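You operate a simulated robot arm through the tools that you are given. There is no shell and no other tool. Be economical: measure what you need, move in short steps, check, and stop when the job is done.

You are at the controls of a simulated robot arm. One attempt, no reset.

## Task
Change the black lamp's battery and light it in the notice's colour.
Fine: knob OFF before the lid opens; its grey battery goes in the grey tub, a green one in the lamp; lid shut; leave the other lamps.

It is judged by the outcome, as a careful person would: the job done as asked, and still so three seconds after it is handed in. It fails if anything else is knocked over, pushed out of place, dropped, spilled or broken. A push-on lid holds only when it is set on centred and level and pressed home; a screw cap is set on level and turned clockwise until tight.

## Robot
A 6-joint arm with a two-finger parallel gripper, fixed in place. Base frame: the origin is at the foot of the arm, x ahead of it, y to its left, z up; the work surface is at about z = 0.85. Units: m, degrees, N and s.
With the tool pointing down near the work surface it reaches from about 0.36 to 0.82 m from the base axis. Its first joint turns from -166.0 to 166.0 degrees. Payload 3.91 kg.
The tool frame sits at the grasp point between the pads (the TCP): z along the fingers, y along the line on which they close. The tips reach 0.03 m beyond it. The gripper opens to 0.11 m. The fingers are 0.02 m wide and 0.01 m thick; the gripper's body (0.048 by 0.112 m) begins 0.055 m behind the TCP.
Orientation is told as [roll, pitch, yaw] about the base's x, y, z axes, in that order, counted from this pose: with the fingers straight down and closing along the base's y, the tool's x points along the base's -x, its y along +y and its z along -z.

## Interface
- The arm moves only by the tool servo_tool. Its argument "commands" is one flat list of numbers, 7 for each row, row after row: the shift along the base's x, y, z in units of 30 mm (1.0 is 30 mm), then the turn, a rotation vector about the base's x, y, z in units of 8 degrees (1.0 is 8 degrees), then the closure, from 0 (fully open) to 1 (shut). In form: [dx, dy, dz, rx, ry, rz, claw, dx, dy, dz, rx, ry, rz, claw, ...]. A call has 1 to 8 rows; each row shifts and turns the commanded pose from where the row before left it. A call with a number of a shift or a turn outside -1 to 1 is refused whole. A row lasts 0.2 s, in which the tool goes at most 0.05 m and 8.6 degrees; a call with a longer step from one row to the next is refused whole, and so is a gripper value outside its range. A pose out of reach is approached as far as the arm can. The call stops where the force on the tool passes 60 N (or 10 N more than at its start, if that is more) or the arm is blocked; 0.2 s more then pass. Each finger travels about 0.045 m/s and halts on what it meets, pressing with about 29 N; the grip force reading is that of the motor and also rises with nothing between the fingers. The clock runs only during rows and for 0.2 s after the last one: add rows that do not move to give the fingers time. The reply holds the time, the measured pose of the TCP, the force on the tool along the base axes, the opening and the grip force, in the units named above and with some noise, with the torque about the TCP (base axes, N m) and any sound that the robot's microphone picked up.
- Cameras (640 x 400 px; columns grow to the right, rows downward): "scene" is fixed at [0.2181, 0.6505, 1.4873]; the picture's right is [-0.77, -0.64, 0.00], its down [-0.52, 0.62, -0.59] and it looks along [0.38, -0.45, -0.81] (base axes); focal length 253 px, centre (320, 200). "wrist" rides on the gripper at [0.077, 0.007, -0.114] in the tool frame; the picture's right is [-0.09, 1.00, 0.00], its down [-0.80, -0.07, -0.59] and it looks along [-0.59, -0.05, 0.80] (tool axes); focal length 270 px, centre (320, 200). There is no depth. A picture from a camera that has moved, and an enlarged one, comes with that camera's place and axes in the base frame and with its lens.
- grab_frame(camera): a new picture of that camera. It takes no simulated time.
- lift_body(by): slides the trunk up (or, below 0, down) by that many m; the arm rides with it, the base frame stays. It gives what a move gives, with no picture.
- enlarge(camera, box): a new picture of the part [left, top, right, bottom] of that camera's present view, enlarged. It takes no simulated time.
- sign_off(): hands the job in; it is judged then, once.

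Work in short steps. Places have to be worked out from the pictures, the camera data and where the tool is seen: move nearer, look again, correct. Check each grasp and each placing, and mend what went wrong. You have 120 turns and 68 pictures in all, those below and enlarged ones among them. Open the gripper and draw the arm clear of the work before you hand the job in, unless the task says otherwise.

The tools are called after "Call:" as a command line: name --argument value ..., lists and objects as JSON in quotes. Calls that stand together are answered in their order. servo_tool: Moves the arm, as the interface text tells. Its arguments: {"type":"object","properties":{"commands":{"type":"array"}},"required":["commands"]} The other tools are called the same way: lift_body (by) slides the trunk up or down; grab_frame (camera) takes a picture; enlarge (camera, box) takes an enlarged picture of a part of a camera's view; sign_off () hands the job in.

At the start:

```text
time: 0.0
ee_pos: [0.3669, 0.3281, 1.241]
tool_rot: [0.0, 0.0, 0.0]
wrist_force: [0.8, 0.2, -0.2]
moment: [-0.01, 0.0, 0.0]
gripper_width: 0.1102
grip_force: 0.1
trunk travel left (down, up): [-0.575, 0.035]
```

scene: 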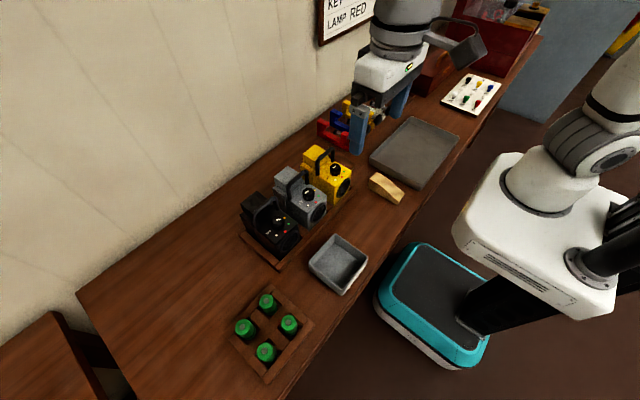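
wrist: 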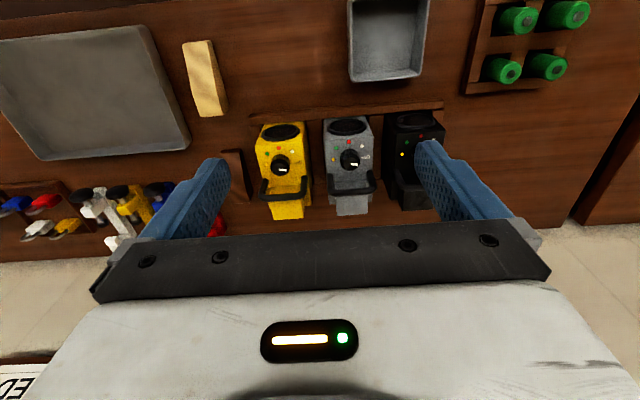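

I'll look closely at the notice and the black lamp first.

Call:
enlarge --camera "scene" --box '[300, 0, 400, 60]'

Call:
enlarge --camera "scene" --box '[220, 130, 380, 290]'

Call:
enlarge --camera "wrist" --box '[230, 80, 470, 230]'

```text
6.40 times, centred on (350, 30) of scene
camera zoom: at [0.2181, 0.6505, 1.4873], right [-0.77, -0.64, 0.0], down [-0.52, 0.62, -0.59], along [0.38, -0.45, -0.81], focal length 1618 px, centre (128, 1288)
```

zoom: 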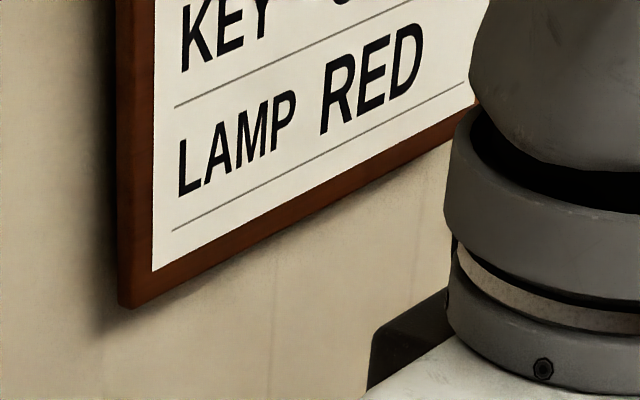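

```text
2.50 times, centred on (300, 210) of scene
camera zoom: at [0.2181, 0.6505, 1.4873], right [-0.77, -0.64, 0.0], down [-0.52, 0.62, -0.59], along [0.38, -0.45, -0.81], focal length 632 px, centre (370, 175)
```

zoom: 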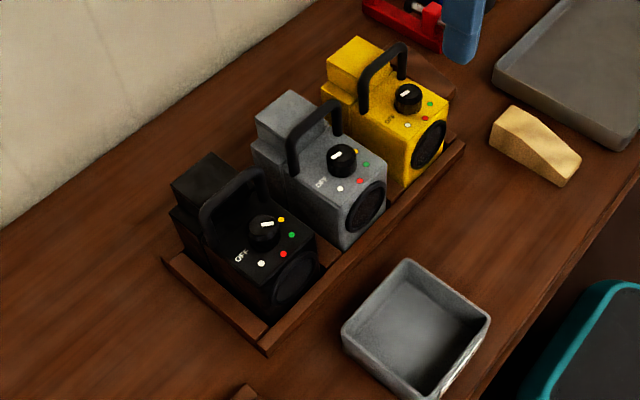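

```text
2.67 times, centred on (350, 155) of wrist
camera zoom: at [0.2914, 0.3361, 1.3558], right [0.09, 1.0, 0.0], down [0.8, -0.07, 0.59], along [0.59, -0.05, -0.8], focal length 721 px, centre (240, 320)
```

zoom: 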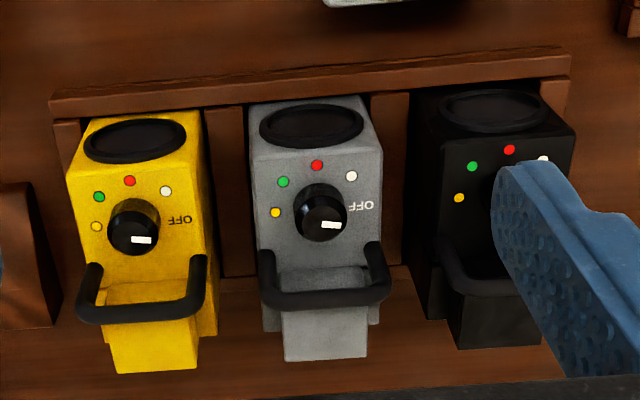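

The notice says LAMP RED. I move along y so that the black lamp sits in the middle of the wrist view.

Call:
servo_tool --commands '[0, 1, 0, 0, 0, 0, 0, 0, 1, 0, 0, 0, 0, 0, 0, 1, -0.5, 0, 0, 0, 0, 0, 1, -0.5, 0, 0, 0, 0, 0, 0.6, -1, 0, 0, 0, 0, 0, 0, -1, 0, 0, 0, 0]'

Call:
grab_frame --camera "wrist"

```text
time: 1.4
ee_pos: [0.3653, 0.4671, 1.1528]
tool_rot: [0.0, 0.1, 0.0]
wrist_force: [0.3, -0.6, -0.1]
moment: [0.02, -0.01, 0.01]
gripper_width: 0.11
grip_force: 0.1
trunk travel left (down, up): [-0.575, 0.035]
```

```text
62 pictures are left
camera wrist: at [0.2907, 0.4744, 1.2661], right [0.09, 1.0, 0.0], down [0.8, -0.07, 0.59], along [0.59, -0.05, -0.8], focal length 270 px, centre (320, 200)
```

wrist: 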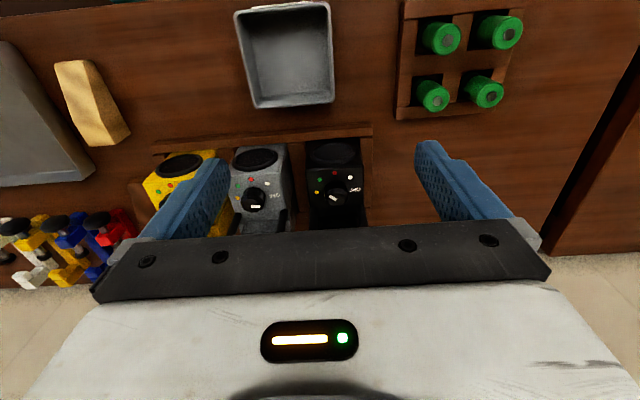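

Call:
enlarge --camera "wrist" --box '[270, 120, 400, 240]'

Call:
enlarge --camera "wrist" --box '[220, 0, 540, 150]'

Call:
enlarge --camera "scene" --box '[230, 170, 320, 280]'

```text
3.33 times, centred on (335, 180) of wrist
camera zoom: at [0.2907, 0.4744, 1.2661], right [0.09, 1.0, 0.0], down [0.8, -0.07, 0.59], along [0.59, -0.05, -0.8], focal length 901 px, centre (270, 267)
```

zoom: 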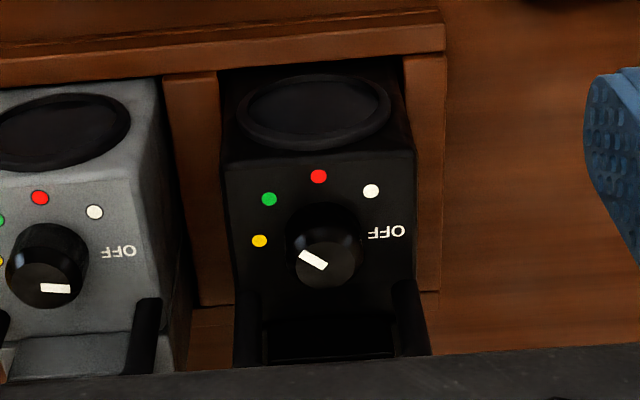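

```text
2.00 times, centred on (380, 75) of wrist
camera zoom: at [0.2907, 0.4744, 1.2661], right [0.09, 1.0, 0.0], down [0.8, -0.07, 0.59], along [0.59, -0.05, -0.8], focal length 541 px, centre (200, 450)
```

zoom: 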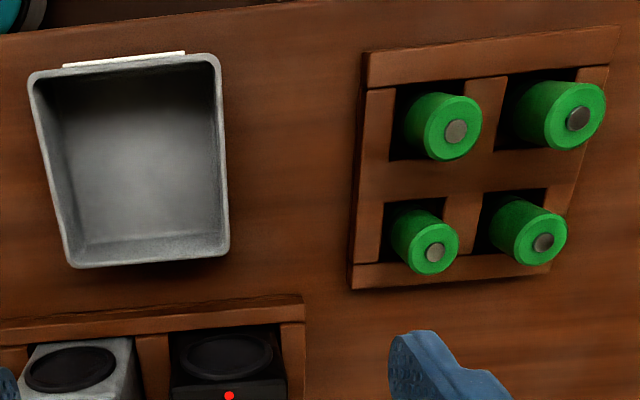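

```text
3.64 times, centred on (275, 225) of scene
camera zoom: at [0.2181, 0.6505, 1.4873], right [-0.77, -0.64, 0.0], down [-0.52, 0.62, -0.59], along [0.38, -0.45, -0.81], focal length 919 px, centre (484, 109)
```

zoom: 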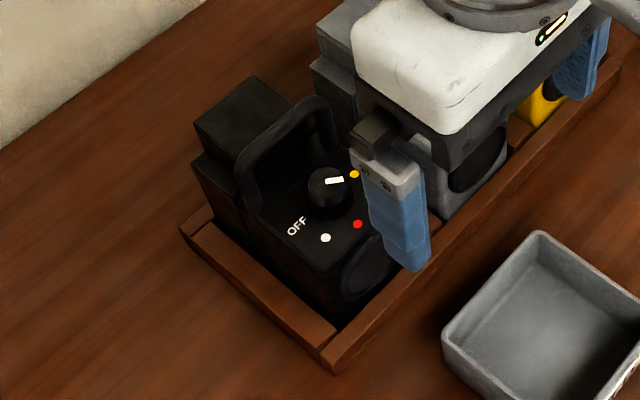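

The black lamp's knob points at yellow, so OFF lies about 180° clockwise. I move forward and up to see the rear block and handle.

Call:
servo_tool --commands '[0.8, 0, 0.8, 0, 0, 0, 0, 0.8, 0, 0.8, 0, 0, 0, 0, 0.8, 0, 0, 0, 0, 0, 0, 0.8, 0, 0, 0, 0, 0, 0]'

Call:
enlarge --camera "wrist" --box '[240, 60, 440, 240]'

```text
time: 2.4
ee_pos: [0.4631, 0.4647, 1.1987]
tool_rot: [0.0, -0.2, 0.0]
wrist_force: [1.1, 0.2, 0.9]
moment: [0.01, 0.04, 0.0]
gripper_width: 0.1101
grip_force: 0.0
trunk travel left (down, up): [-0.575, 0.035]
```

```text
2.22 times, centred on (340, 150) of wrist
camera zoom: at [0.3879, 0.4738, 1.3139], right [0.09, 1.0, 0.0], down [0.8, -0.07, 0.59], along [0.59, -0.05, -0.8], focal length 601 px, centre (276, 311)
```

zoom: 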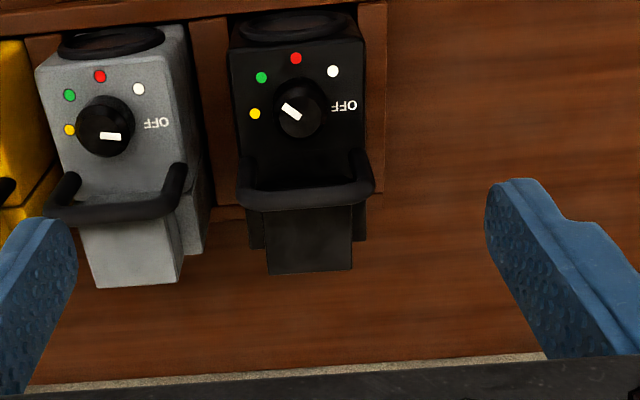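

The mark actually points at green (45° steps: yellow, green, red, white, OFF). I estimate the knob at (0.508, 0.478), lamp top z 0.937, rear block x 0.554–0.598, y 0.45–0.505, top z 0.987. I'll check the block and knob more closely.

Call:
enlarge --camera "scene" --box '[236, 180, 306, 225]'

Call:
enlarge --camera "wrist" --box '[300, 120, 380, 190]'

```text
8.89 times, centred on (271, 202) of scene
camera zoom: at [0.2181, 0.6505, 1.4873], right [-0.77, -0.64, 0.0], down [-0.52, 0.62, -0.59], along [0.38, -0.45, -0.81], focal length 2247 px, centre (756, 178)
```

zoom: 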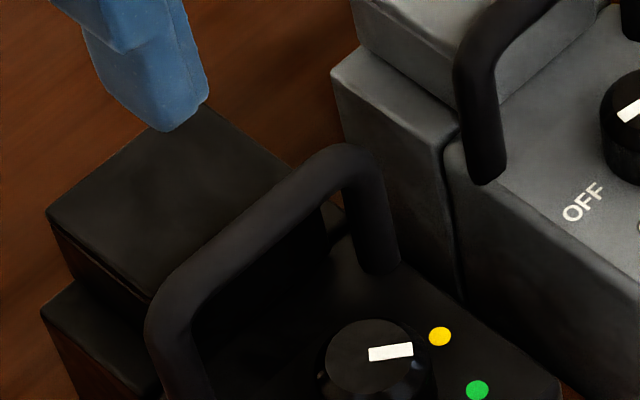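

```text
5.71 times, centred on (340, 155) of wrist
camera zoom: at [0.3879, 0.4738, 1.3139], right [0.09, 1.0, 0.0], down [0.8, -0.07, 0.59], along [0.59, -0.05, -0.8], focal length 1544 px, centre (206, 457)
```

zoom: 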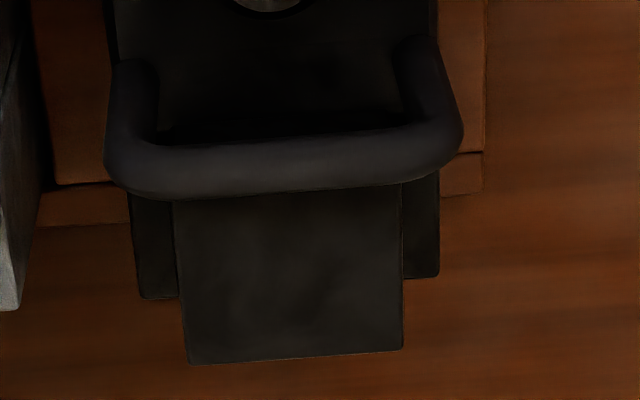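

The geometry is clear enough for the knob. I move above it with the fingers half open and yawed +34°, then check alignment.

Call:
servo_tool --commands '[0.25, 0.068, -0.883, 0, 0, 0.71, 0.5, 0.25, 0.068, -0.883, 0, 0, 0.71, 0.5, 0.25, 0.068, -0.883, 0, 0, 0.71, 0.5, 0.25, 0.068, -0.883, 0, 0, 0.71, 0.5, 0.25, 0.068, -0.883, 0, 0, 0.71, 0.5, 0.25, 0.068, -0.883, 0, 0, 0.71, 0.5, 0, 0, 0, 0, 0, 0, 0.5]'

Call:
grab_frame --camera "wrist"

```text
time: 4.0
ee_pos: [0.5075, 0.4776, 1.0459]
tool_rot: [0.2, -0.6, 34.1]
wrist_force: [1.7, 0.5, 33.5]
moment: [-0.82, -0.93, 0.06]
gripper_width: 0.0551
grip_force: 0.2
trunk travel left (down, up): [-0.575, 0.035]
```

```text
55 pictures are left
camera wrist: at [0.4407, 0.4408, 1.1597], right [-0.49, 0.87, 0.0], down [0.7, 0.39, 0.6], along [0.53, 0.29, -0.8], focal length 270 px, centre (320, 200)
```

wrist: 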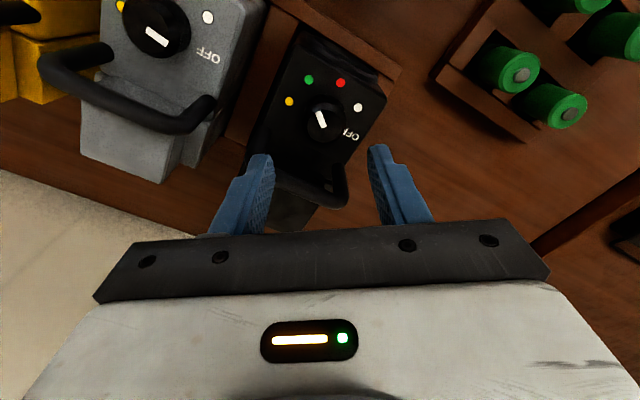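

Upward force 33 N: the left finger rests on the handle bar, which is therefore higher (z≈1.016) and nearer (x≈0.535) than I judged. I lift off, reduce yaw to 22.5°, and set the tool 6 mm forward so the fingers clear the handle.

Call:
servo_tool --commands '[0, 0, 0.7, 0, 0, 0, 0.5, -0.2, -0.03, 0.2, 0, 0, -0.72, 0.62, 0, 0, 0, 0, 0, -0.72, 0.62, 0, 0, 0, 0, 0, 0, 0.62]'

Call:
enlarge --camera "wrist" --box '[200, 60, 440, 240]'

Call:
enlarge --camera "scene" --box '[220, 150, 340, 270]'

```text
time: 5.0
ee_pos: [0.5012, 0.4772, 1.0661]
tool_rot: [-0.1, 0.1, 22.4]
wrist_force: [0.0, 0.5, 0.2]
moment: [0.01, -0.02, 0.01]
gripper_width: 0.0419
grip_force: 0.0
trunk travel left (down, up): [-0.575, 0.035]
```

```text
2.22 times, centred on (320, 150) of wrist
camera zoom: at [0.43, 0.4552, 1.1814], right [-0.3, 0.95, 0.0], down [0.77, 0.24, 0.59], along [0.57, 0.18, -0.8], focal length 601 px, centre (320, 311)
```

zoom: 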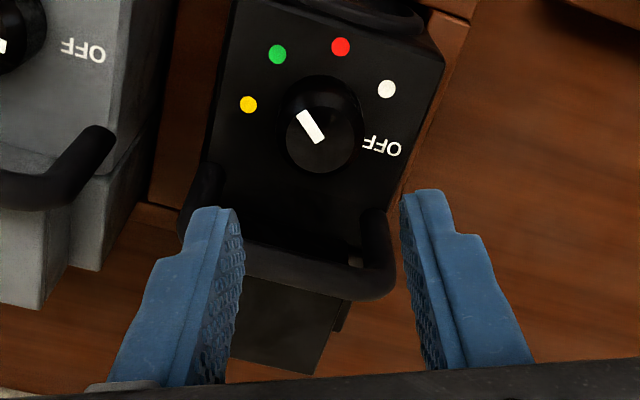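

```text
3.33 times, centred on (280, 210) of scene
camera zoom: at [0.2181, 0.6505, 1.4873], right [-0.77, -0.64, 0.0], down [-0.52, 0.62, -0.59], along [0.38, -0.45, -0.81], focal length 842 px, centre (453, 167)
```

zoom: 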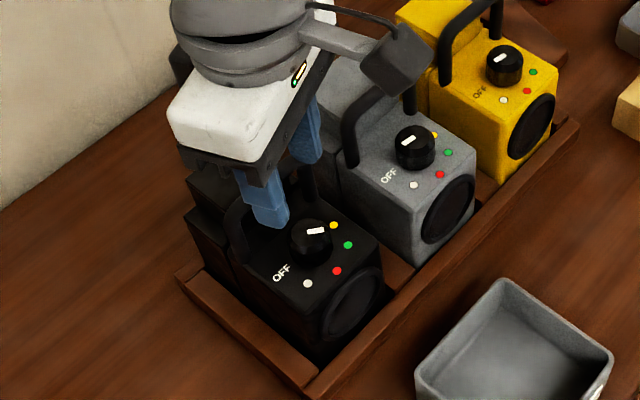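

Knob refined to (0.510, 0.480); fingers align. I descend with opening 40 mm to TCP z≈0.977, watching the force.

Call:
servo_tool --commands '[0.08, 0, -0.5, 0, 0, 0, 0.64, 0, 0, -0.8, 0, 0, 0, 0.64, 0, 0, -0.8, 0, 0, 0, 0.64, 0, 0, -0.8, 0, 0, 0, 0.64, 0, 0, -0.07, 0, 0, 0, 0.64]'

```text
time: 6.4
ee_pos: [0.5045, 0.4797, 0.9885]
tool_rot: [0.4, -1.1, 22.4]
wrist_force: [-5.0, -4.4, 23.1]
moment: [-0.7, 0.11, -0.24]
gripper_width: 0.0408
grip_force: 1.0
trunk travel left (down, up): [-0.575, 0.035]
stopped in row 5: the force on the tool passed its limit at 61 N (the readings are from after the stop); the commanded pose is now the measured one
```

Contact at tip z≈0.958 on the -y finger. I'll look before going on.

Call:
enlarge --camera "wrist" --box '[220, 80, 420, 240]'

Call:
enlarge --camera "scene" --box '[240, 170, 320, 250]'

```text
2.50 times, centred on (320, 160) of wrist
camera zoom: at [0.4313, 0.4553, 1.1017], right [-0.3, 0.95, 0.01], down [0.76, 0.23, 0.61], along [0.58, 0.19, -0.79], focal length 676 px, centre (320, 300)
```

zoom: 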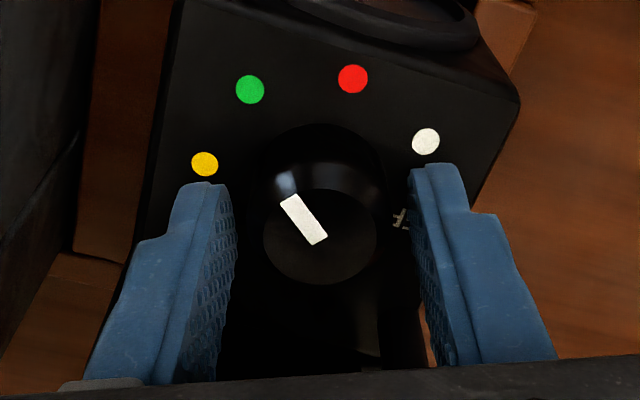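

```text
5.00 times, centred on (280, 210) of scene
camera zoom: at [0.2181, 0.6505, 1.4873], right [-0.77, -0.64, 0.0], down [-0.52, 0.62, -0.59], along [0.38, -0.45, -0.81], focal length 1264 px, centre (520, 150)
```

zoom: 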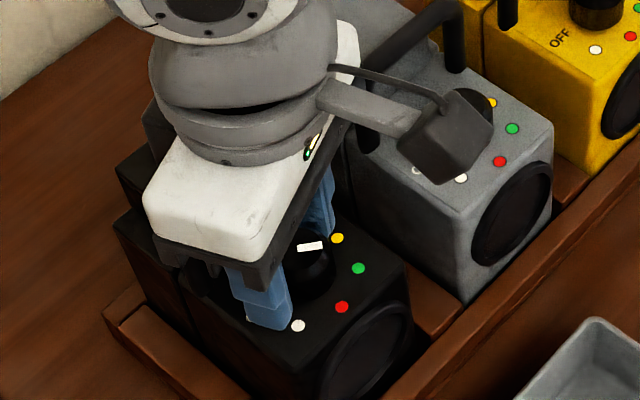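

Refit of the dots shows the lamp top is z≈0.957 (tips touch it), and the knob is at (0.506, 0.479), top z≈0.975. I raise 4 mm, centre a bit, and close on the knob.

Call:
servo_tool --commands '[-0.06, -0.07, 0.17, 0, 0, 0, 0.64, 0, 0, 0, 0, 0, 0, 0.75, 0, 0, 0, 0, 0, 0, 0.85, 0, 0, 0, 0, 0, 0, 0.85, 0, 0, 0, 0, 0, 0, 0.85]'

```text
time: 7.6
ee_pos: [0.5045, 0.4776, 0.9888]
tool_rot: [0.2, -0.6, 22.5]
wrist_force: [-3.9, 0.9, -0.6]
moment: [0.07, 0.16, 0.01]
gripper_width: 0.0304
grip_force: 29.3
trunk travel left (down, up): [-0.575, 0.035]
```

Knob gripped (30 mm). I turn 45° clockwise.

Call:
servo_tool --commands '[0, 0, 0, 0, 0, -0.8, 0.85, 0, 0, 0, 0, 0, -0.8, 0.85, 0, 0, 0, 0, 0, -0.8, 0.85, 0, 0.02, 0, 0, 0, -0.8, 0.85, 0, 0.02, 0, 0, 0, -0.8, 0.85, 0, 0, 0, 0, 0, -0.8, 0.85, 0, 0, 0, 0, 0, -0.8, 0.85, 0, 0, 0, 0, 0, 0, 0.85]'

Call:
enlarge --camera "wrist" --box '[220, 80, 420, 240]'

```text
time: 9.4
ee_pos: [0.5055, 0.4782, 0.9893]
tool_rot: [0.2, -0.7, -22.4]
wrist_force: [1.6, -10.8, -0.4]
moment: [-0.95, 0.08, 0.03]
gripper_width: 0.0307
grip_force: 28.9
trunk travel left (down, up): [-0.575, 0.035]
```

```text
2.50 times, centred on (320, 160) of wrist
camera zoom: at [0.4373, 0.514, 1.103], right [0.46, 0.89, 0.01], down [0.71, -0.37, 0.6], along [0.54, -0.27, -0.8], focal length 676 px, centre (320, 300)
```

zoom: 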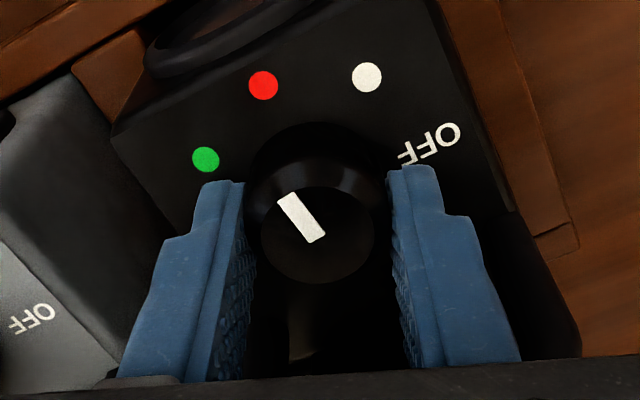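

It followed: now at red. I open slightly, swing back +45°, and regrip.

Call:
servo_tool --commands '[-0.03, -0.03, 0, 0, 0, 0, 0.64, 0, 0, 0, 0, 0, 0, 0.64, 0, 0, 0, 0, 0, 0.94, 0.64, 0, 0, 0, 0, 0, 0.94, 0.64, 0, 0, 0, 0, 0, 0.94, 0.64, 0, 0, 0, 0, 0, 0.94, 0.64, 0, 0, 0, 0, 0, 0.94, 0.64, 0, 0, 0, 0, 0, 0.94, 0.64]'

Call:
servo_tool --commands '[0, 0, 0, 0, 0, 0, 0.75, 0, 0, 0, 0, 0, 0, 0.85, 0, 0, 0, 0, 0, 0, 0.85, 0, 0, 0, 0, 0, 0, 0.85]'

Call:
servo_tool --commands '[0, 0, 0, 0, 0, -0.8, 0.85, 0, 0, 0, 0, 0, -0.8, 0.85, 0, 0, 0, 0, 0, -0.8, 0.85, 0, 0, 0, 0, 0, -0.8, 0.85, 0, 0, 0, 0, 0, -0.8, 0.85, 0, 0, 0, 0, 0, -0.8, 0.85, 0, 0, 0, 0, 0, -0.8, 0.85, 0, 0, 0, 0, 0, 0, 0.85]'

Call:
enlarge --camera "wrist" --box '[220, 80, 420, 240]'

```text
time: 11.2
ee_pos: [0.5045, 0.4787, 0.9896]
tool_rot: [0.3, -0.7, 23.0]
wrist_force: [0.3, -0.5, 0.1]
moment: [-0.02, -0.04, 0.01]
gripper_width: 0.0396
grip_force: 0.1
trunk travel left (down, up): [-0.575, 0.035]
```

```text
time: 12.2
ee_pos: [0.5028, 0.4788, 0.9895]
tool_rot: [0.3, -0.7, 22.9]
wrist_force: [-2.3, 0.5, 0.6]
moment: [-0.2, -0.23, -0.03]
gripper_width: 0.0301
grip_force: 29.1
trunk travel left (down, up): [-0.575, 0.035]
```

```text
time: 14.0
ee_pos: [0.5034, 0.477, 0.9902]
tool_rot: [0.3, -0.7, -22.0]
wrist_force: [0.6, -11.2, 6.4]
moment: [-0.72, 0.02, 0.08]
gripper_width: 0.0304
grip_force: 28.7
trunk travel left (down, up): [-0.575, 0.035]
```

```text
2.50 times, centred on (320, 160) of wrist
camera zoom: at [0.435, 0.5133, 1.1033], right [0.46, 0.89, 0.01], down [0.71, -0.37, 0.6], along [0.54, -0.27, -0.8], focal length 676 px, centre (320, 300)
```

zoom: 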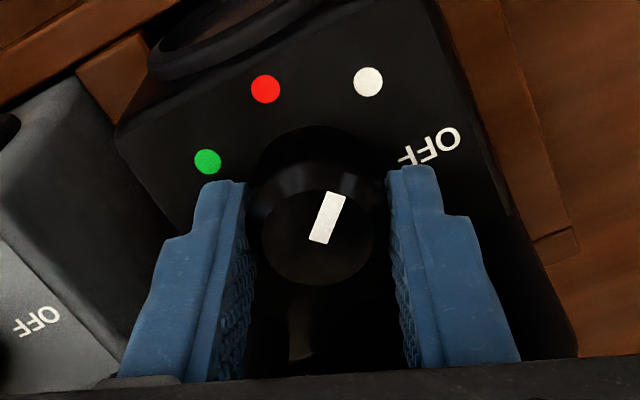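

Now at white. One more 45° to OFF.

Call:
servo_tool --commands '[0.03, -0.02, 0, 0, 0, 0, 0.64, 0, 0, 0, 0, 0, 0, 0.64, 0, 0, 0, 0, 0, 0.94, 0.64, 0, 0, 0, 0, 0, 0.94, 0.64, 0, 0, 0, 0, 0, 0.94, 0.64, 0, 0, 0, 0, 0, 0.94, 0.64, 0, 0, 0, 0, 0, 0.94, 0.64, 0, 0, 0, 0, 0, 0.94, 0.64]'

Call:
servo_tool --commands '[0, 0, 0, 0, 0, 0, 0.75, 0, 0, 0, 0, 0, 0, 0.85, 0, 0, 0, 0, 0, 0, 0.85, 0, 0, 0, 0, 0, 0, 0.85]'

Call:
servo_tool --commands '[0, 0, 0, 0, 0, -0.8, 0.85, 0, 0, 0, 0, 0, -0.8, 0.85, 0, 0, 0, 0, 0, -0.8, 0.85, 0, 0, 0, 0, 0, -0.8, 0.85, 0, 0, 0, 0, 0, -0.8, 0.85, 0, 0, 0, 0, 0, -0.8, 0.85, 0, 0, 0, 0, 0, -0.8, 0.85, 0, 0, 0, 0, 0, 0, 0.85]'

Call:
enlarge --camera "wrist" --box '[220, 80, 420, 240]'

```text
time: 15.8
ee_pos: [0.5053, 0.4775, 0.9882]
tool_rot: [0.3, -0.7, 23.2]
wrist_force: [1.0, 0.7, -0.3]
moment: [-0.02, -0.03, 0.05]
gripper_width: 0.0395
grip_force: 0.0
trunk travel left (down, up): [-0.575, 0.035]
```

```text
time: 16.8
ee_pos: [0.505, 0.478, 0.9896]
tool_rot: [0.3, -0.7, 23.1]
wrist_force: [-2.5, 1.6, 2.0]
moment: [-0.04, -0.16, 0.0]
gripper_width: 0.0304
grip_force: 29.3
trunk travel left (down, up): [-0.575, 0.035]
```

```text
time: 18.6
ee_pos: [0.5045, 0.4767, 0.9895]
tool_rot: [0.3, -0.7, -21.7]
wrist_force: [-3.9, -8.0, 0.7]
moment: [-0.61, 0.02, 0.01]
gripper_width: 0.0302
grip_force: 28.5
trunk travel left (down, up): [-0.575, 0.035]
```

```text
2.50 times, centred on (320, 160) of wrist
camera zoom: at [0.4359, 0.5124, 1.1029], right [0.45, 0.89, 0.01], down [0.71, -0.36, 0.6], along [0.54, -0.27, -0.8], focal length 676 px, centre (320, 300)
```

zoom: 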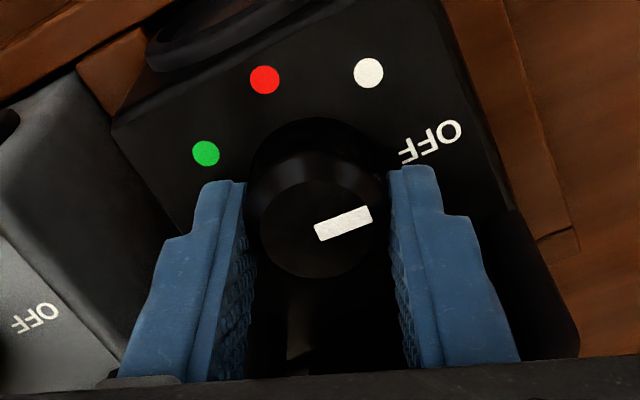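

The mark points at OFF. I release, rise, and swing to look at the rear block from the +y side.

Call:
servo_tool --commands '[0, 0, 0, 0, 0, 0, 0.6, 0, 0, 0, 0, 0, 0, 0.6, 0, 0, 0.8, 0, 0, 0, 0.6, 0, 0, 1, 0, 0, -0.9, 0.6, 0, 0.3, 1, 0, 0, -0.9, 0.6, 0, 0.5, 1, 0, 0, -0.9, 0.6, 0.1, 0.6, 0.5, 0, 0, -0.9, 0.6, 0.1, 0.6, 0, 0, 0, -0.9, 0.6]'

Call:
servo_tool --commands '[0.2, 0.5, 0, 0, 0, -0.9, 0.6, 0.2, 0.5, -0.5, 0, 0, -0.9, 0.6, 0.2, 0.5, -0.5, 0, 0, -0.9, 0.6, 0.2, 0, -0.5, -0.9, 0, -0.3, 0.6, 0.2, 0, 0, -0.9, 0, 0, 0.6, 0, 0, 0, -0.6, 0, 0, 0.6]'

Call:
grab_frame --camera "wrist"

```text
time: 20.4
ee_pos: [0.5114, 0.5382, 1.1167]
tool_rot: [0.2, -0.8, -57.8]
wrist_force: [-0.6, 0.9, -1.3]
moment: [0.0, 0.01, 0.05]
gripper_width: 0.0438
grip_force: 0.1
trunk travel left (down, up): [-0.575, 0.035]
```

```text
time: 21.8
ee_pos: [0.5118, 0.549, 1.0659]
tool_rot: [-2.8, -19.8, -81.3]
wrist_force: [-0.8, 0.0, 0.0]
moment: [0.0, 0.0, 0.01]
gripper_width: 0.0441
grip_force: 0.1
out of reach, approached as far as the arm can: row 4, 5, 6
trunk travel left (down, up): [-0.575, 0.035]
```

```text
47 pictures are left
camera wrist: at [0.5092, 0.6611, 1.1479], right [1.0, 0.05, -0.02], down [0.04, -0.55, 0.83], along [0.04, -0.83, -0.55], focal length 270 px, centre (320, 200)
```

wrist: 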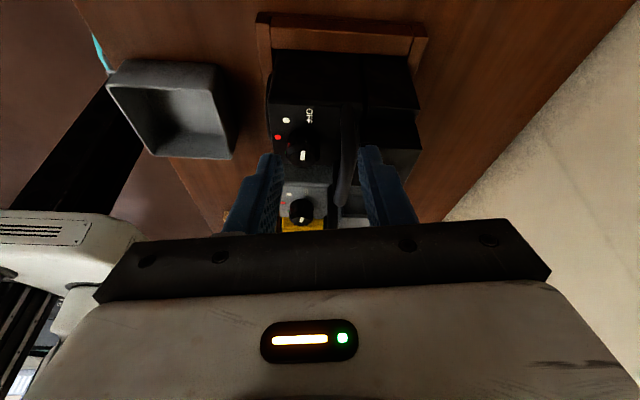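

Call:
enlarge --camera "wrist" --box '[250, 10, 450, 210]'

Call:
enlarge --camera "scene" --box '[230, 170, 330, 280]'

```text
2.00 times, centred on (350, 110) of wrist
camera zoom: at [0.5092, 0.6611, 1.1479], right [1.0, 0.05, -0.02], down [0.04, -0.55, 0.83], along [0.04, -0.83, -0.55], focal length 541 px, centre (260, 380)
```

zoom: 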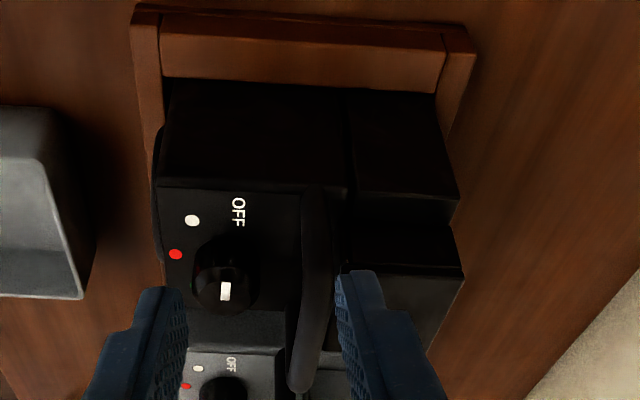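

```text
3.64 times, centred on (280, 225) of scene
camera zoom: at [0.2181, 0.6505, 1.4873], right [-0.77, -0.64, 0.0], down [-0.52, 0.62, -0.59], along [0.38, -0.45, -0.81], focal length 919 px, centre (466, 109)
```

zoom: 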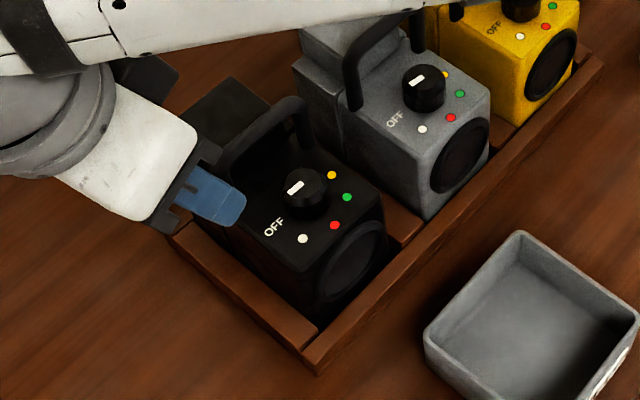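

The block sits on the wide rear box: sides y≈0.450/0.505, z≈0.960–0.989, x≈0.554–0.600; the knob mark matches OFF. I undo the tilt and yaw while rising, then recheck.

Call:
servo_tool --commands '[0, -0.3, 0.8, 0.9, 0, 0.3, 0.3, 0, -0.3, 0.8, 0.9, 0, 0.9, 0.3, 0, -0.3, 0.5, 0.6, 0, 0.9, 0.3, 0, -0.3, 0, 0, 0, 0.9, 0.3, 0, -0.3, 0, 0, 0, 0.9, 0.3, 0, -0.3, 0, 0, 0, 0.9, 0.3, 0, -0.3, 0, 0, 0, 0.9, 0.3, 0, -0.3, 0, 0, 0, 0.9, 0.3]'

```text
refused: row 2 steps farther than a row can; nothing moved
```

Call:
servo_tool --commands '[0, 0, 0.8, 0.9, 0, 0, 0.3, 0, 0, 0.8, 0.9, 0, 0, 0.3, 0, -0.3, 0.5, 0.6, 0, 0, 0.3, 0, -0.3, 0, 0, 0, 0.9, 0.3, 0, -0.3, 0, 0, 0, 0.9, 0.3, 0, -0.3, 0, 0, 0, 0.9, 0.3, 0, -0.3, 0, 0, 0, 0.9, 0.3, 0, -0.3, 0, 0, 0, 0.9, 0.3]'

Call:
servo_tool --commands '[0, -0.3, 0, 0, 0, 0.9, 0.3, 0, -0.3, 0, 0, 0, 0.9, 0.3, 0, 0, 0, 0, 0, 0.9, 0.3, 0, 0, 0, 0, 0, 0.9, 0.3, 0, 0, 0, 0, 0, 0.9, 0.3, 0, 0, 0, 0, 0, 0.6, 0.3, 0, 0, 0, 0, 0, 0, 0.3]'

```text
time: 23.6
ee_pos: [0.5126, 0.493, 1.1294]
tool_rot: [0.3, -0.8, -45.5]
wrist_force: [-0.1, -0.1, -0.1]
moment: [0.01, -0.02, 0.0]
gripper_width: 0.0771
grip_force: 0.0
trunk travel left (down, up): [-0.575, 0.035]
```

```text
time: 25.2
ee_pos: [0.5122, 0.4761, 1.1285]
tool_rot: [0.1, -0.7, -4.7]
wrist_force: [0.2, -0.7, -0.2]
moment: [-0.04, -0.04, 0.02]
gripper_width: 0.0769
grip_force: 0.0
trunk travel left (down, up): [-0.575, 0.035]
```

Now over the block, yaw 0, tips still above the handle; then a look.

Call:
servo_tool --commands '[0.7, 0.02, 0, 0, 0.09, 0.59, 0.3, 0.7, 0.02, -0.6, 0, 0, 0, 0.3, 0.7, 0.02, -0.7, 0, 0, 0, 0.3, 0, 0, -0.4, 0, 0, 0, 0.3, 0, 0, 0, 0, 0, 0, 0.3]'

Call:
enlarge --camera "wrist" --box '[200, 60, 440, 240]'

```text
time: 26.4
ee_pos: [0.575, 0.4793, 1.0759]
tool_rot: [0.1, 0.0, -0.1]
wrist_force: [1.2, -0.1, -0.7]
moment: [0.01, 0.01, -0.02]
gripper_width: 0.0772
grip_force: 0.1
trunk travel left (down, up): [-0.575, 0.035]
```

```text
2.22 times, centred on (320, 150) of wrist
camera zoom: at [0.5007, 0.4864, 1.1917], right [0.09, 1.0, 0.0], down [0.8, -0.07, 0.59], along [0.59, -0.05, -0.8], focal length 601 px, centre (320, 311)
```

zoom: 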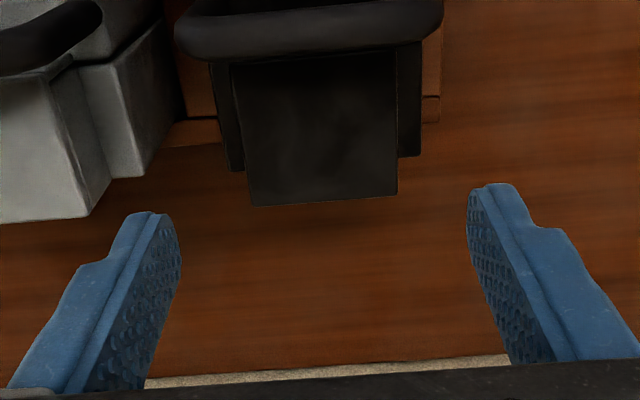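

Block is centred at (0.575, 0.4795). I descend 78 mm with fingers astride it and close.

Call:
servo_tool --commands '[0.05, 0, -0.9, 0, 0, 0, 0.3, 0, 0, -0.9, 0, 0, 0, 0.3, 0, 0, -0.8, 0, 0, 0, 0.3, 0, 0, 0, 0, 0, 0, 0.3]'

Call:
servo_tool --commands '[0, 0, 0, 0, 0, 0, 0.45, 0, 0, 0, 0, 0, 0, 0.65, 0, 0, 0, 0, 0, 0, 0.65, 0, 0, 0, 0, 0, 0, 0.65]'

Call:
enlarge --camera "wrist" --box '[200, 60, 440, 240]'

```text
time: 27.4
ee_pos: [0.5789, 0.4783, 0.998]
tool_rot: [0.0, 0.0, -0.1]
wrist_force: [0.7, -0.5, -0.3]
moment: [0.01, 0.03, -0.03]
gripper_width: 0.077
grip_force: 0.0
trunk travel left (down, up): [-0.575, 0.035]
```

```text
time: 28.4
ee_pos: [0.5777, 0.4787, 0.9995]
tool_rot: [0.2, 0.0, -0.1]
wrist_force: [0.1, 1.3, 0.7]
moment: [0.05, 0.02, -0.11]
gripper_width: 0.0534
grip_force: 28.9
trunk travel left (down, up): [-0.575, 0.035]
```

```text
2.22 times, centred on (320, 150) of wrist
camera zoom: at [0.5032, 0.4856, 1.1134], right [0.09, 1.0, 0.0], down [0.8, -0.07, 0.59], along [0.59, -0.05, -0.8], focal length 601 px, centre (320, 311)
```

zoom: 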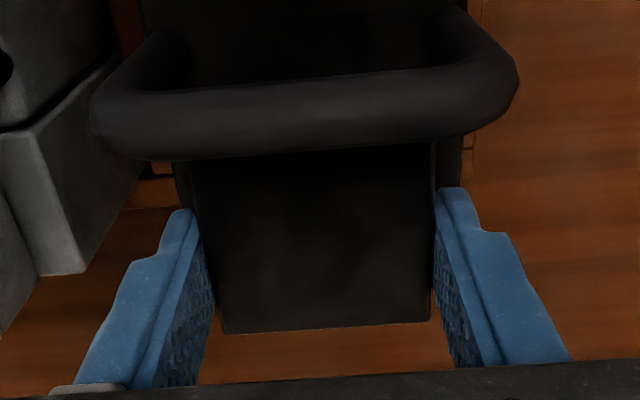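

Block gripped at 53 mm. Pull straight up gently.

Call:
servo_tool --commands '[0, 0, 0.15, 0, 0, 0, 0.65, 0, 0, 0.15, 0, 0, 0, 0.65, 0, 0, 0.15, 0, 0, 0, 0.65, 0, 0, 0.15, 0, 0, 0, 0.65]'

Call:
enlarge --camera "scene" --box '[220, 150, 340, 270]'

```text
time: 29.4
ee_pos: [0.5785, 0.4786, 1.0164]
tool_rot: [0.0, 0.1, -0.1]
wrist_force: [-3.3, -0.4, -6.9]
moment: [-0.04, 0.26, 0.12]
gripper_width: 0.0535
grip_force: 29.0
trunk travel left (down, up): [-0.575, 0.035]
```

```text
3.33 times, centred on (280, 210) of scene
camera zoom: at [0.2181, 0.6505, 1.4873], right [-0.77, -0.64, 0.0], down [-0.52, 0.62, -0.59], along [0.38, -0.45, -0.81], focal length 842 px, centre (453, 167)
```

zoom: 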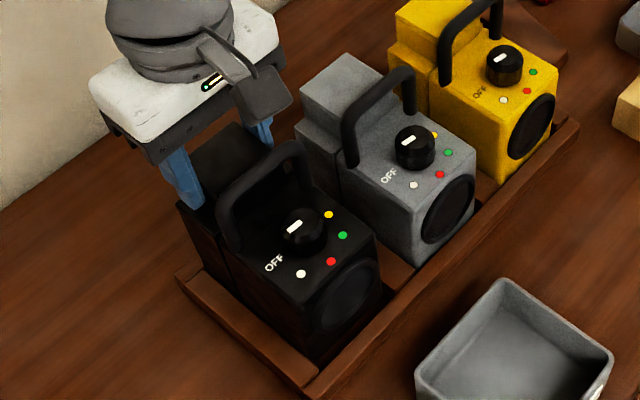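

Call:
servo_tool --commands '[0, 0, 0.3, 0, 0, 0, 0.65, 0, 0, 0.3, 0, 0, 0, 0.65]'

Call:
enlarge --camera "wrist" --box '[200, 60, 440, 240]'

```text
time: 30.0
ee_pos: [0.5773, 0.4786, 1.0366]
tool_rot: [0.1, 0.0, -0.1]
wrist_force: [-0.8, 0.5, -3.2]
moment: [0.1, 0.07, 0.0]
gripper_width: 0.0535
grip_force: 28.9
trunk travel left (down, up): [-0.575, 0.035]
```

```text
2.22 times, centred on (320, 150) of wrist
camera zoom: at [0.5029, 0.4862, 1.1517], right [0.09, 1.0, 0.0], down [0.8, -0.07, 0.59], along [0.59, -0.05, -0.8], focal length 601 px, centre (320, 311)
```

zoom: 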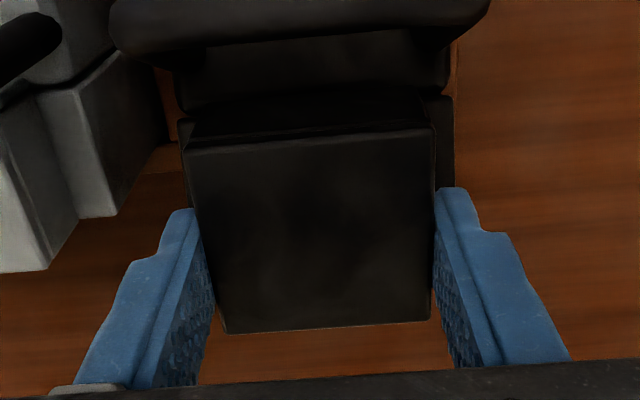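

The lid is coming with the gripper (seated TCP was (0.5777, 0.4787, 0.999)). I lift further and look at it and the opening.

Call:
servo_tool --commands '[0, 0, 0.7, 0, 0, 0, 0.65, 0, 0, 0.8, 0, 0, 0, 0.65, 0, 0, 0.8, 0, 0, 0, 0.65, 0, 0, 0.8, 0, 0, 0, 0.65]'

Call:
enlarge --camera "scene" --box '[220, 130, 340, 270]'

```text
time: 31.0
ee_pos: [0.5775, 0.4785, 1.1286]
tool_rot: [0.1, 0.0, -0.1]
wrist_force: [0.0, 0.0, -5.8]
moment: [0.0, 0.11, 0.01]
gripper_width: 0.0535
grip_force: 28.7
trunk travel left (down, up): [-0.575, 0.035]
```

```text
2.86 times, centred on (280, 200) of scene
camera zoom: at [0.2181, 0.6505, 1.4873], right [-0.77, -0.64, 0.0], down [-0.52, 0.62, -0.59], along [0.38, -0.45, -0.81], focal length 722 px, centre (434, 200)
```

zoom: 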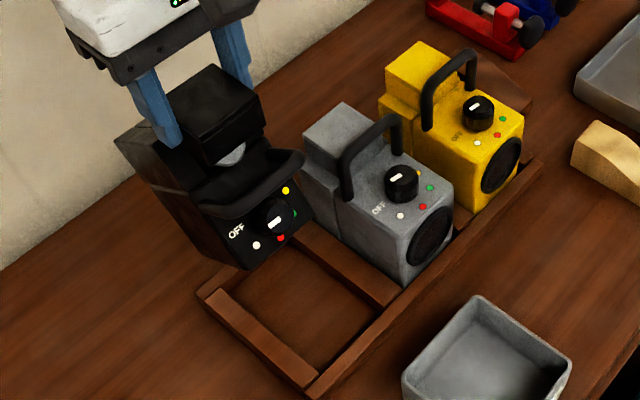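

The whole lamp is being lifted along. I'll look closely before lowering it back.

Call:
enlarge --camera "scene" --box '[235, 150, 300, 225]'

Call:
grab_frame --camera "wrist"

```text
5.33 times, centred on (268, 188) of scene
camera zoom: at [0.2181, 0.6505, 1.4873], right [-0.77, -0.64, 0.0], down [-0.52, 0.62, -0.59], along [0.38, -0.45, -0.81], focal length 1348 px, centre (600, 267)
```

zoom: 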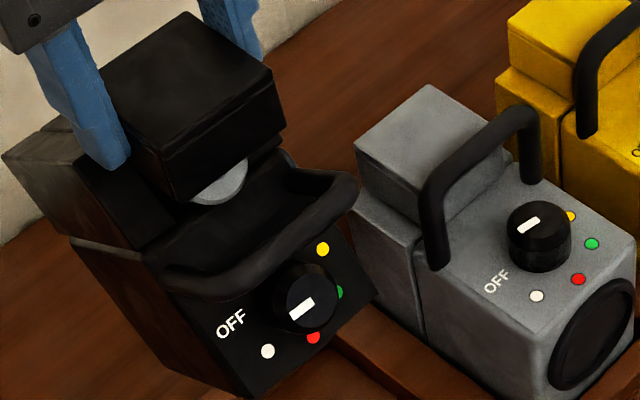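

```text
38 pictures are left
camera wrist: at [0.5035, 0.4865, 1.2439], right [0.09, 1.0, 0.0], down [0.8, -0.07, 0.59], along [0.59, -0.05, -0.8], focal length 270 px, centre (320, 200)
```

wrist: 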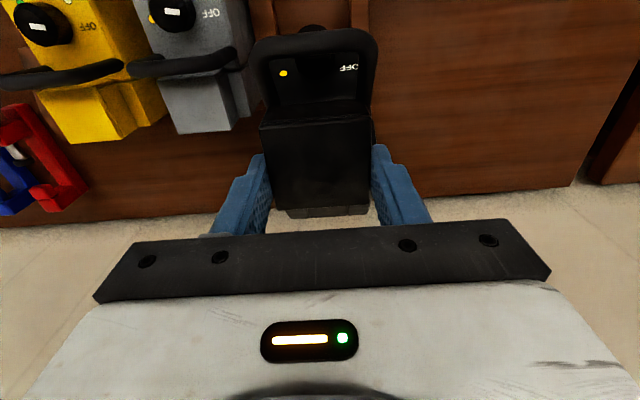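

The geometry now fits a flip lid hinged at the rear (x≈0.60): the lamp hangs nose-down ~60° from that hinge. I'll bring it back: shift -x slowly so the nose-bottom edge lands inside its slot, then lower and swing it flat.

Call:
servo_tool --commands '[-0.2, 0, 0, 0, 0, 0, 0.65, -0.45, 0, 0, 0, 0, 0, 0.65, -0.6, 0, 0, 0, 0, 0, 0.65, -0.7, 0, 0, 0, 0, 0, 0.65, -0.7, 0, 0, 0, 0, 0, 0.65, -0.6, 0, 0, 0, 0, 0, 0.65, -0.45, 0, 0, 0, 0, 0, 0.65, -0.2, 0, 0, 0, 0, 0, 0.65]'

Call:
enlarge --camera "scene" --box '[220, 130, 380, 290]'

```text
time: 32.8
ee_pos: [0.4592, 0.4802, 1.1277]
tool_rot: [0.1, 0.0, -0.1]
wrist_force: [0.4, -1.1, -5.0]
moment: [-0.02, 0.1, 0.02]
gripper_width: 0.0537
grip_force: 29.0
trunk travel left (down, up): [-0.575, 0.035]
```

```text
2.50 times, centred on (300, 210) of scene
camera zoom: at [0.2181, 0.6505, 1.4873], right [-0.77, -0.64, 0.0], down [-0.52, 0.62, -0.59], along [0.38, -0.45, -0.81], focal length 632 px, centre (370, 175)
```

zoom: 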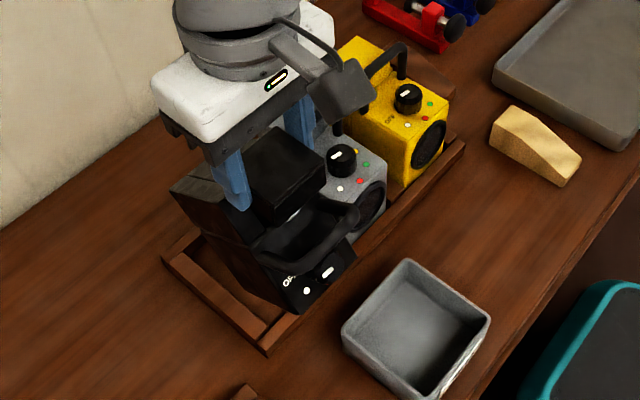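

The lamp hangs over its slot. I lower slowly and watch for touchdown.

Call:
servo_tool --commands '[0, 0, -0.3, 0, 0, 0, 0.65, 0, 0, -0.4, 0, 0, 0, 0.65, 0, 0, -0.4, 0, 0, 0, 0.65, 0, 0, -0.2, 0, 0, 0, 0.65]'

Call:
enlarge --camera "scene" --box '[230, 160, 330, 260]'

```text
time: 33.8
ee_pos: [0.46, 0.4789, 1.0894]
tool_rot: [0.0, 0.1, -0.1]
wrist_force: [1.0, 0.8, -5.6]
moment: [0.04, 0.08, -0.03]
gripper_width: 0.0535
grip_force: 29.3
trunk travel left (down, up): [-0.575, 0.035]
```

```text
4.00 times, centred on (280, 210) of scene
camera zoom: at [0.2181, 0.6505, 1.4873], right [-0.77, -0.64, 0.0], down [-0.52, 0.62, -0.59], along [0.38, -0.45, -0.81], focal length 1011 px, centre (480, 160)
```

zoom: 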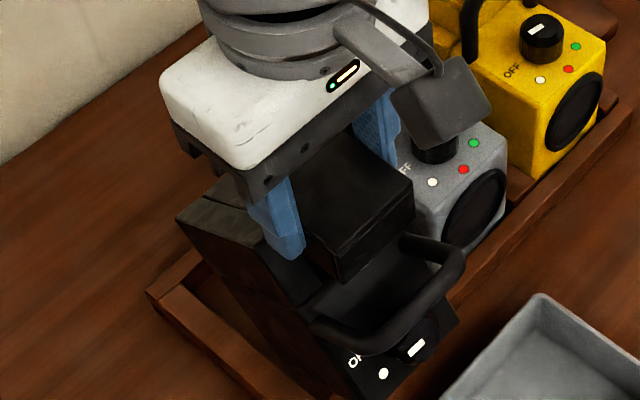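

Call:
servo_tool --commands '[0, 0, -0.15, 0, 0, 0, 0.65, 0, 0, -0.15, 0, 0, 0, 0.65, 0, 0, -0.15, 0, 0, 0, 0.65, 0, 0, -0.15, 0, 0, 0, 0.65]'

```text
time: 34.8
ee_pos: [0.46, 0.4771, 1.0715]
tool_rot: [0.0, 0.0, -0.1]
wrist_force: [0.5, 0.1, -5.5]
moment: [0.02, 0.11, -0.01]
gripper_width: 0.0534
grip_force: 29.5
trunk travel left (down, up): [-0.575, 0.035]
```

Call:
servo_tool --commands '[0, 0, -0.12, 0, 0, 0, 0.65, 0, 0, -0.12, 0, 0, 0, 0.65]'

Call:
enlarge --camera "scene" --box '[230, 160, 330, 260]'

```text
time: 35.4
ee_pos: [0.4591, 0.4786, 1.0651]
tool_rot: [0.2, 0.1, -0.1]
wrist_force: [-0.2, 1.1, -6.0]
moment: [0.0, 0.11, 0.01]
gripper_width: 0.0534
grip_force: 29.0
trunk travel left (down, up): [-0.575, 0.035]
```

```text
4.00 times, centred on (280, 210) of scene
camera zoom: at [0.2181, 0.6505, 1.4873], right [-0.77, -0.64, 0.0], down [-0.52, 0.62, -0.59], along [0.38, -0.45, -0.81], focal length 1011 px, centre (480, 160)
```

zoom: 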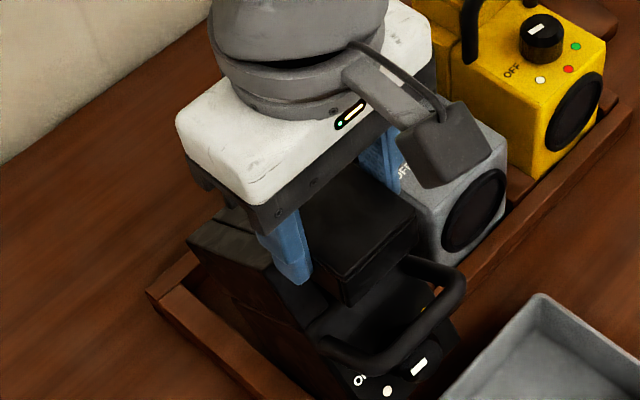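

Not touching yet. To keep the nose clear of the tub I shift +x 30 mm, then continue lowering in fine steps.

Call:
servo_tool --commands '[0.3, 0, 0, 0, 0, 0, 0.65, 0.4, 0, 0, 0, 0, 0, 0.65, 0.3, 0, 0, 0, 0, 0, 0.65, 0, 0, -0.12, 0, 0, 0, 0.65, 0, 0, -0.12, 0, 0, 0, 0.65, 0, 0, -0.12, 0, 0, 0, 0.65]'

```text
time: 36.8
ee_pos: [0.4888, 0.4757, 1.0558]
tool_rot: [0.2, 0.0, -0.1]
wrist_force: [3.2, 2.5, 20.2]
moment: [-0.27, -0.62, 0.17]
gripper_width: 0.0535
grip_force: 29.7
trunk travel left (down, up): [-0.575, 0.035]
```

Touched down (20 N up). I ease up 3 mm and drag +x so the lamp leans back the right way.

Call:
servo_tool --commands '[0, 0.05, 0.08, 0, 0, 0, 0.65, 0.3, 0, 0, 0, 0, 0, 0.65, 0.4, 0, 0, 0, 0, 0, 0.65, 0.4, 0, 0, 0, 0, 0, 0.65]'

Call:
enlarge --camera "scene" --box '[230, 160, 330, 260]'

```text
time: 37.8
ee_pos: [0.524, 0.4798, 1.0549]
tool_rot: [0.0, 0.1, -0.1]
wrist_force: [0.9, -0.1, -6.2]
moment: [0.0, 0.15, 0.01]
gripper_width: 0.0537
grip_force: 29.5
trunk travel left (down, up): [-0.575, 0.035]
```

```text
4.00 times, centred on (280, 210) of scene
camera zoom: at [0.2181, 0.6505, 1.4873], right [-0.77, -0.64, 0.0], down [-0.52, 0.62, -0.59], along [0.38, -0.45, -0.81], focal length 1011 px, centre (480, 160)
```

zoom: 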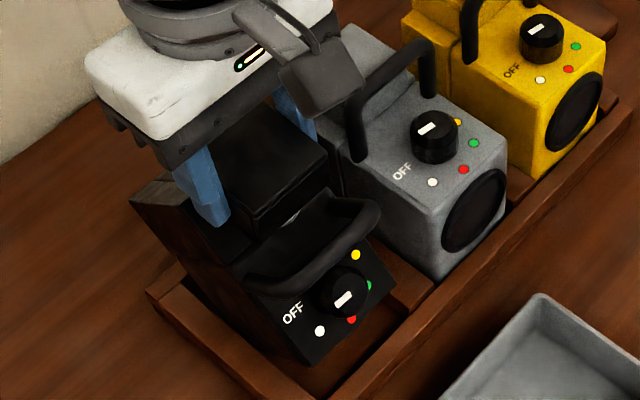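

The earlier contact was the nose on the front rail; now it hangs clear and less tilted. I lower further here.

Call:
servo_tool --commands '[0, 0, -0.12, 0, 0, 0, 0.65, 0, 0, -0.12, 0, 0, 0, 0.65, 0, 0, 0, 0, 0, 0, 0.65]'

```text
time: 38.6
ee_pos: [0.5217, 0.4784, 1.0512]
tool_rot: [0.3, -0.2, 0.0]
wrist_force: [0.9, -0.2, 20.2]
moment: [-0.83, -0.59, 0.07]
gripper_width: 0.054
grip_force: 29.2
trunk travel left (down, up): [-0.575, 0.035]
```

Contact with the slot floor. I drag +x with light contact so it leans back.

Call:
servo_tool --commands '[0.15, 0.02, 0.05, 0, 0, 0, 0.65, 0.3, 0, 0, 0, 0, 0, 0.65, 0.3, 0, -0.05, 0, 0, 0, 0.65, 0.3, 0, -0.1, 0, 0, 0, 0.65]'

Call:
enlarge --camera "scene" --box '[230, 160, 330, 260]'

```text
time: 39.6
ee_pos: [0.5545, 0.4796, 1.0457]
tool_rot: [0.0, 0.1, -0.2]
wrist_force: [2.6, -6.9, 4.1]
moment: [-0.66, -0.16, 0.13]
gripper_width: 0.0537
grip_force: 29.6
trunk travel left (down, up): [-0.575, 0.035]
```

```text
4.00 times, centred on (280, 210) of scene
camera zoom: at [0.2181, 0.6505, 1.4873], right [-0.77, -0.64, 0.0], down [-0.52, 0.62, -0.59], along [0.38, -0.45, -0.81], focal length 1011 px, centre (480, 160)
```

zoom: 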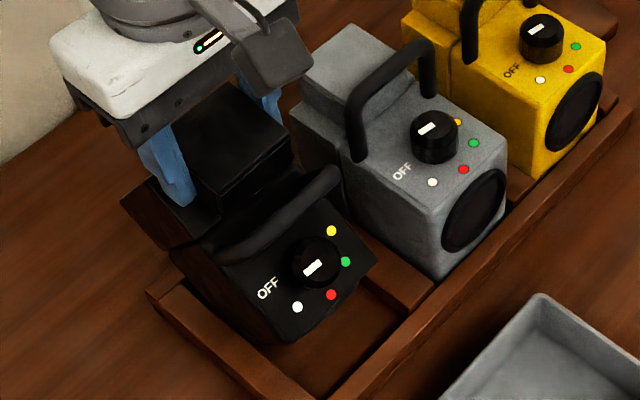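

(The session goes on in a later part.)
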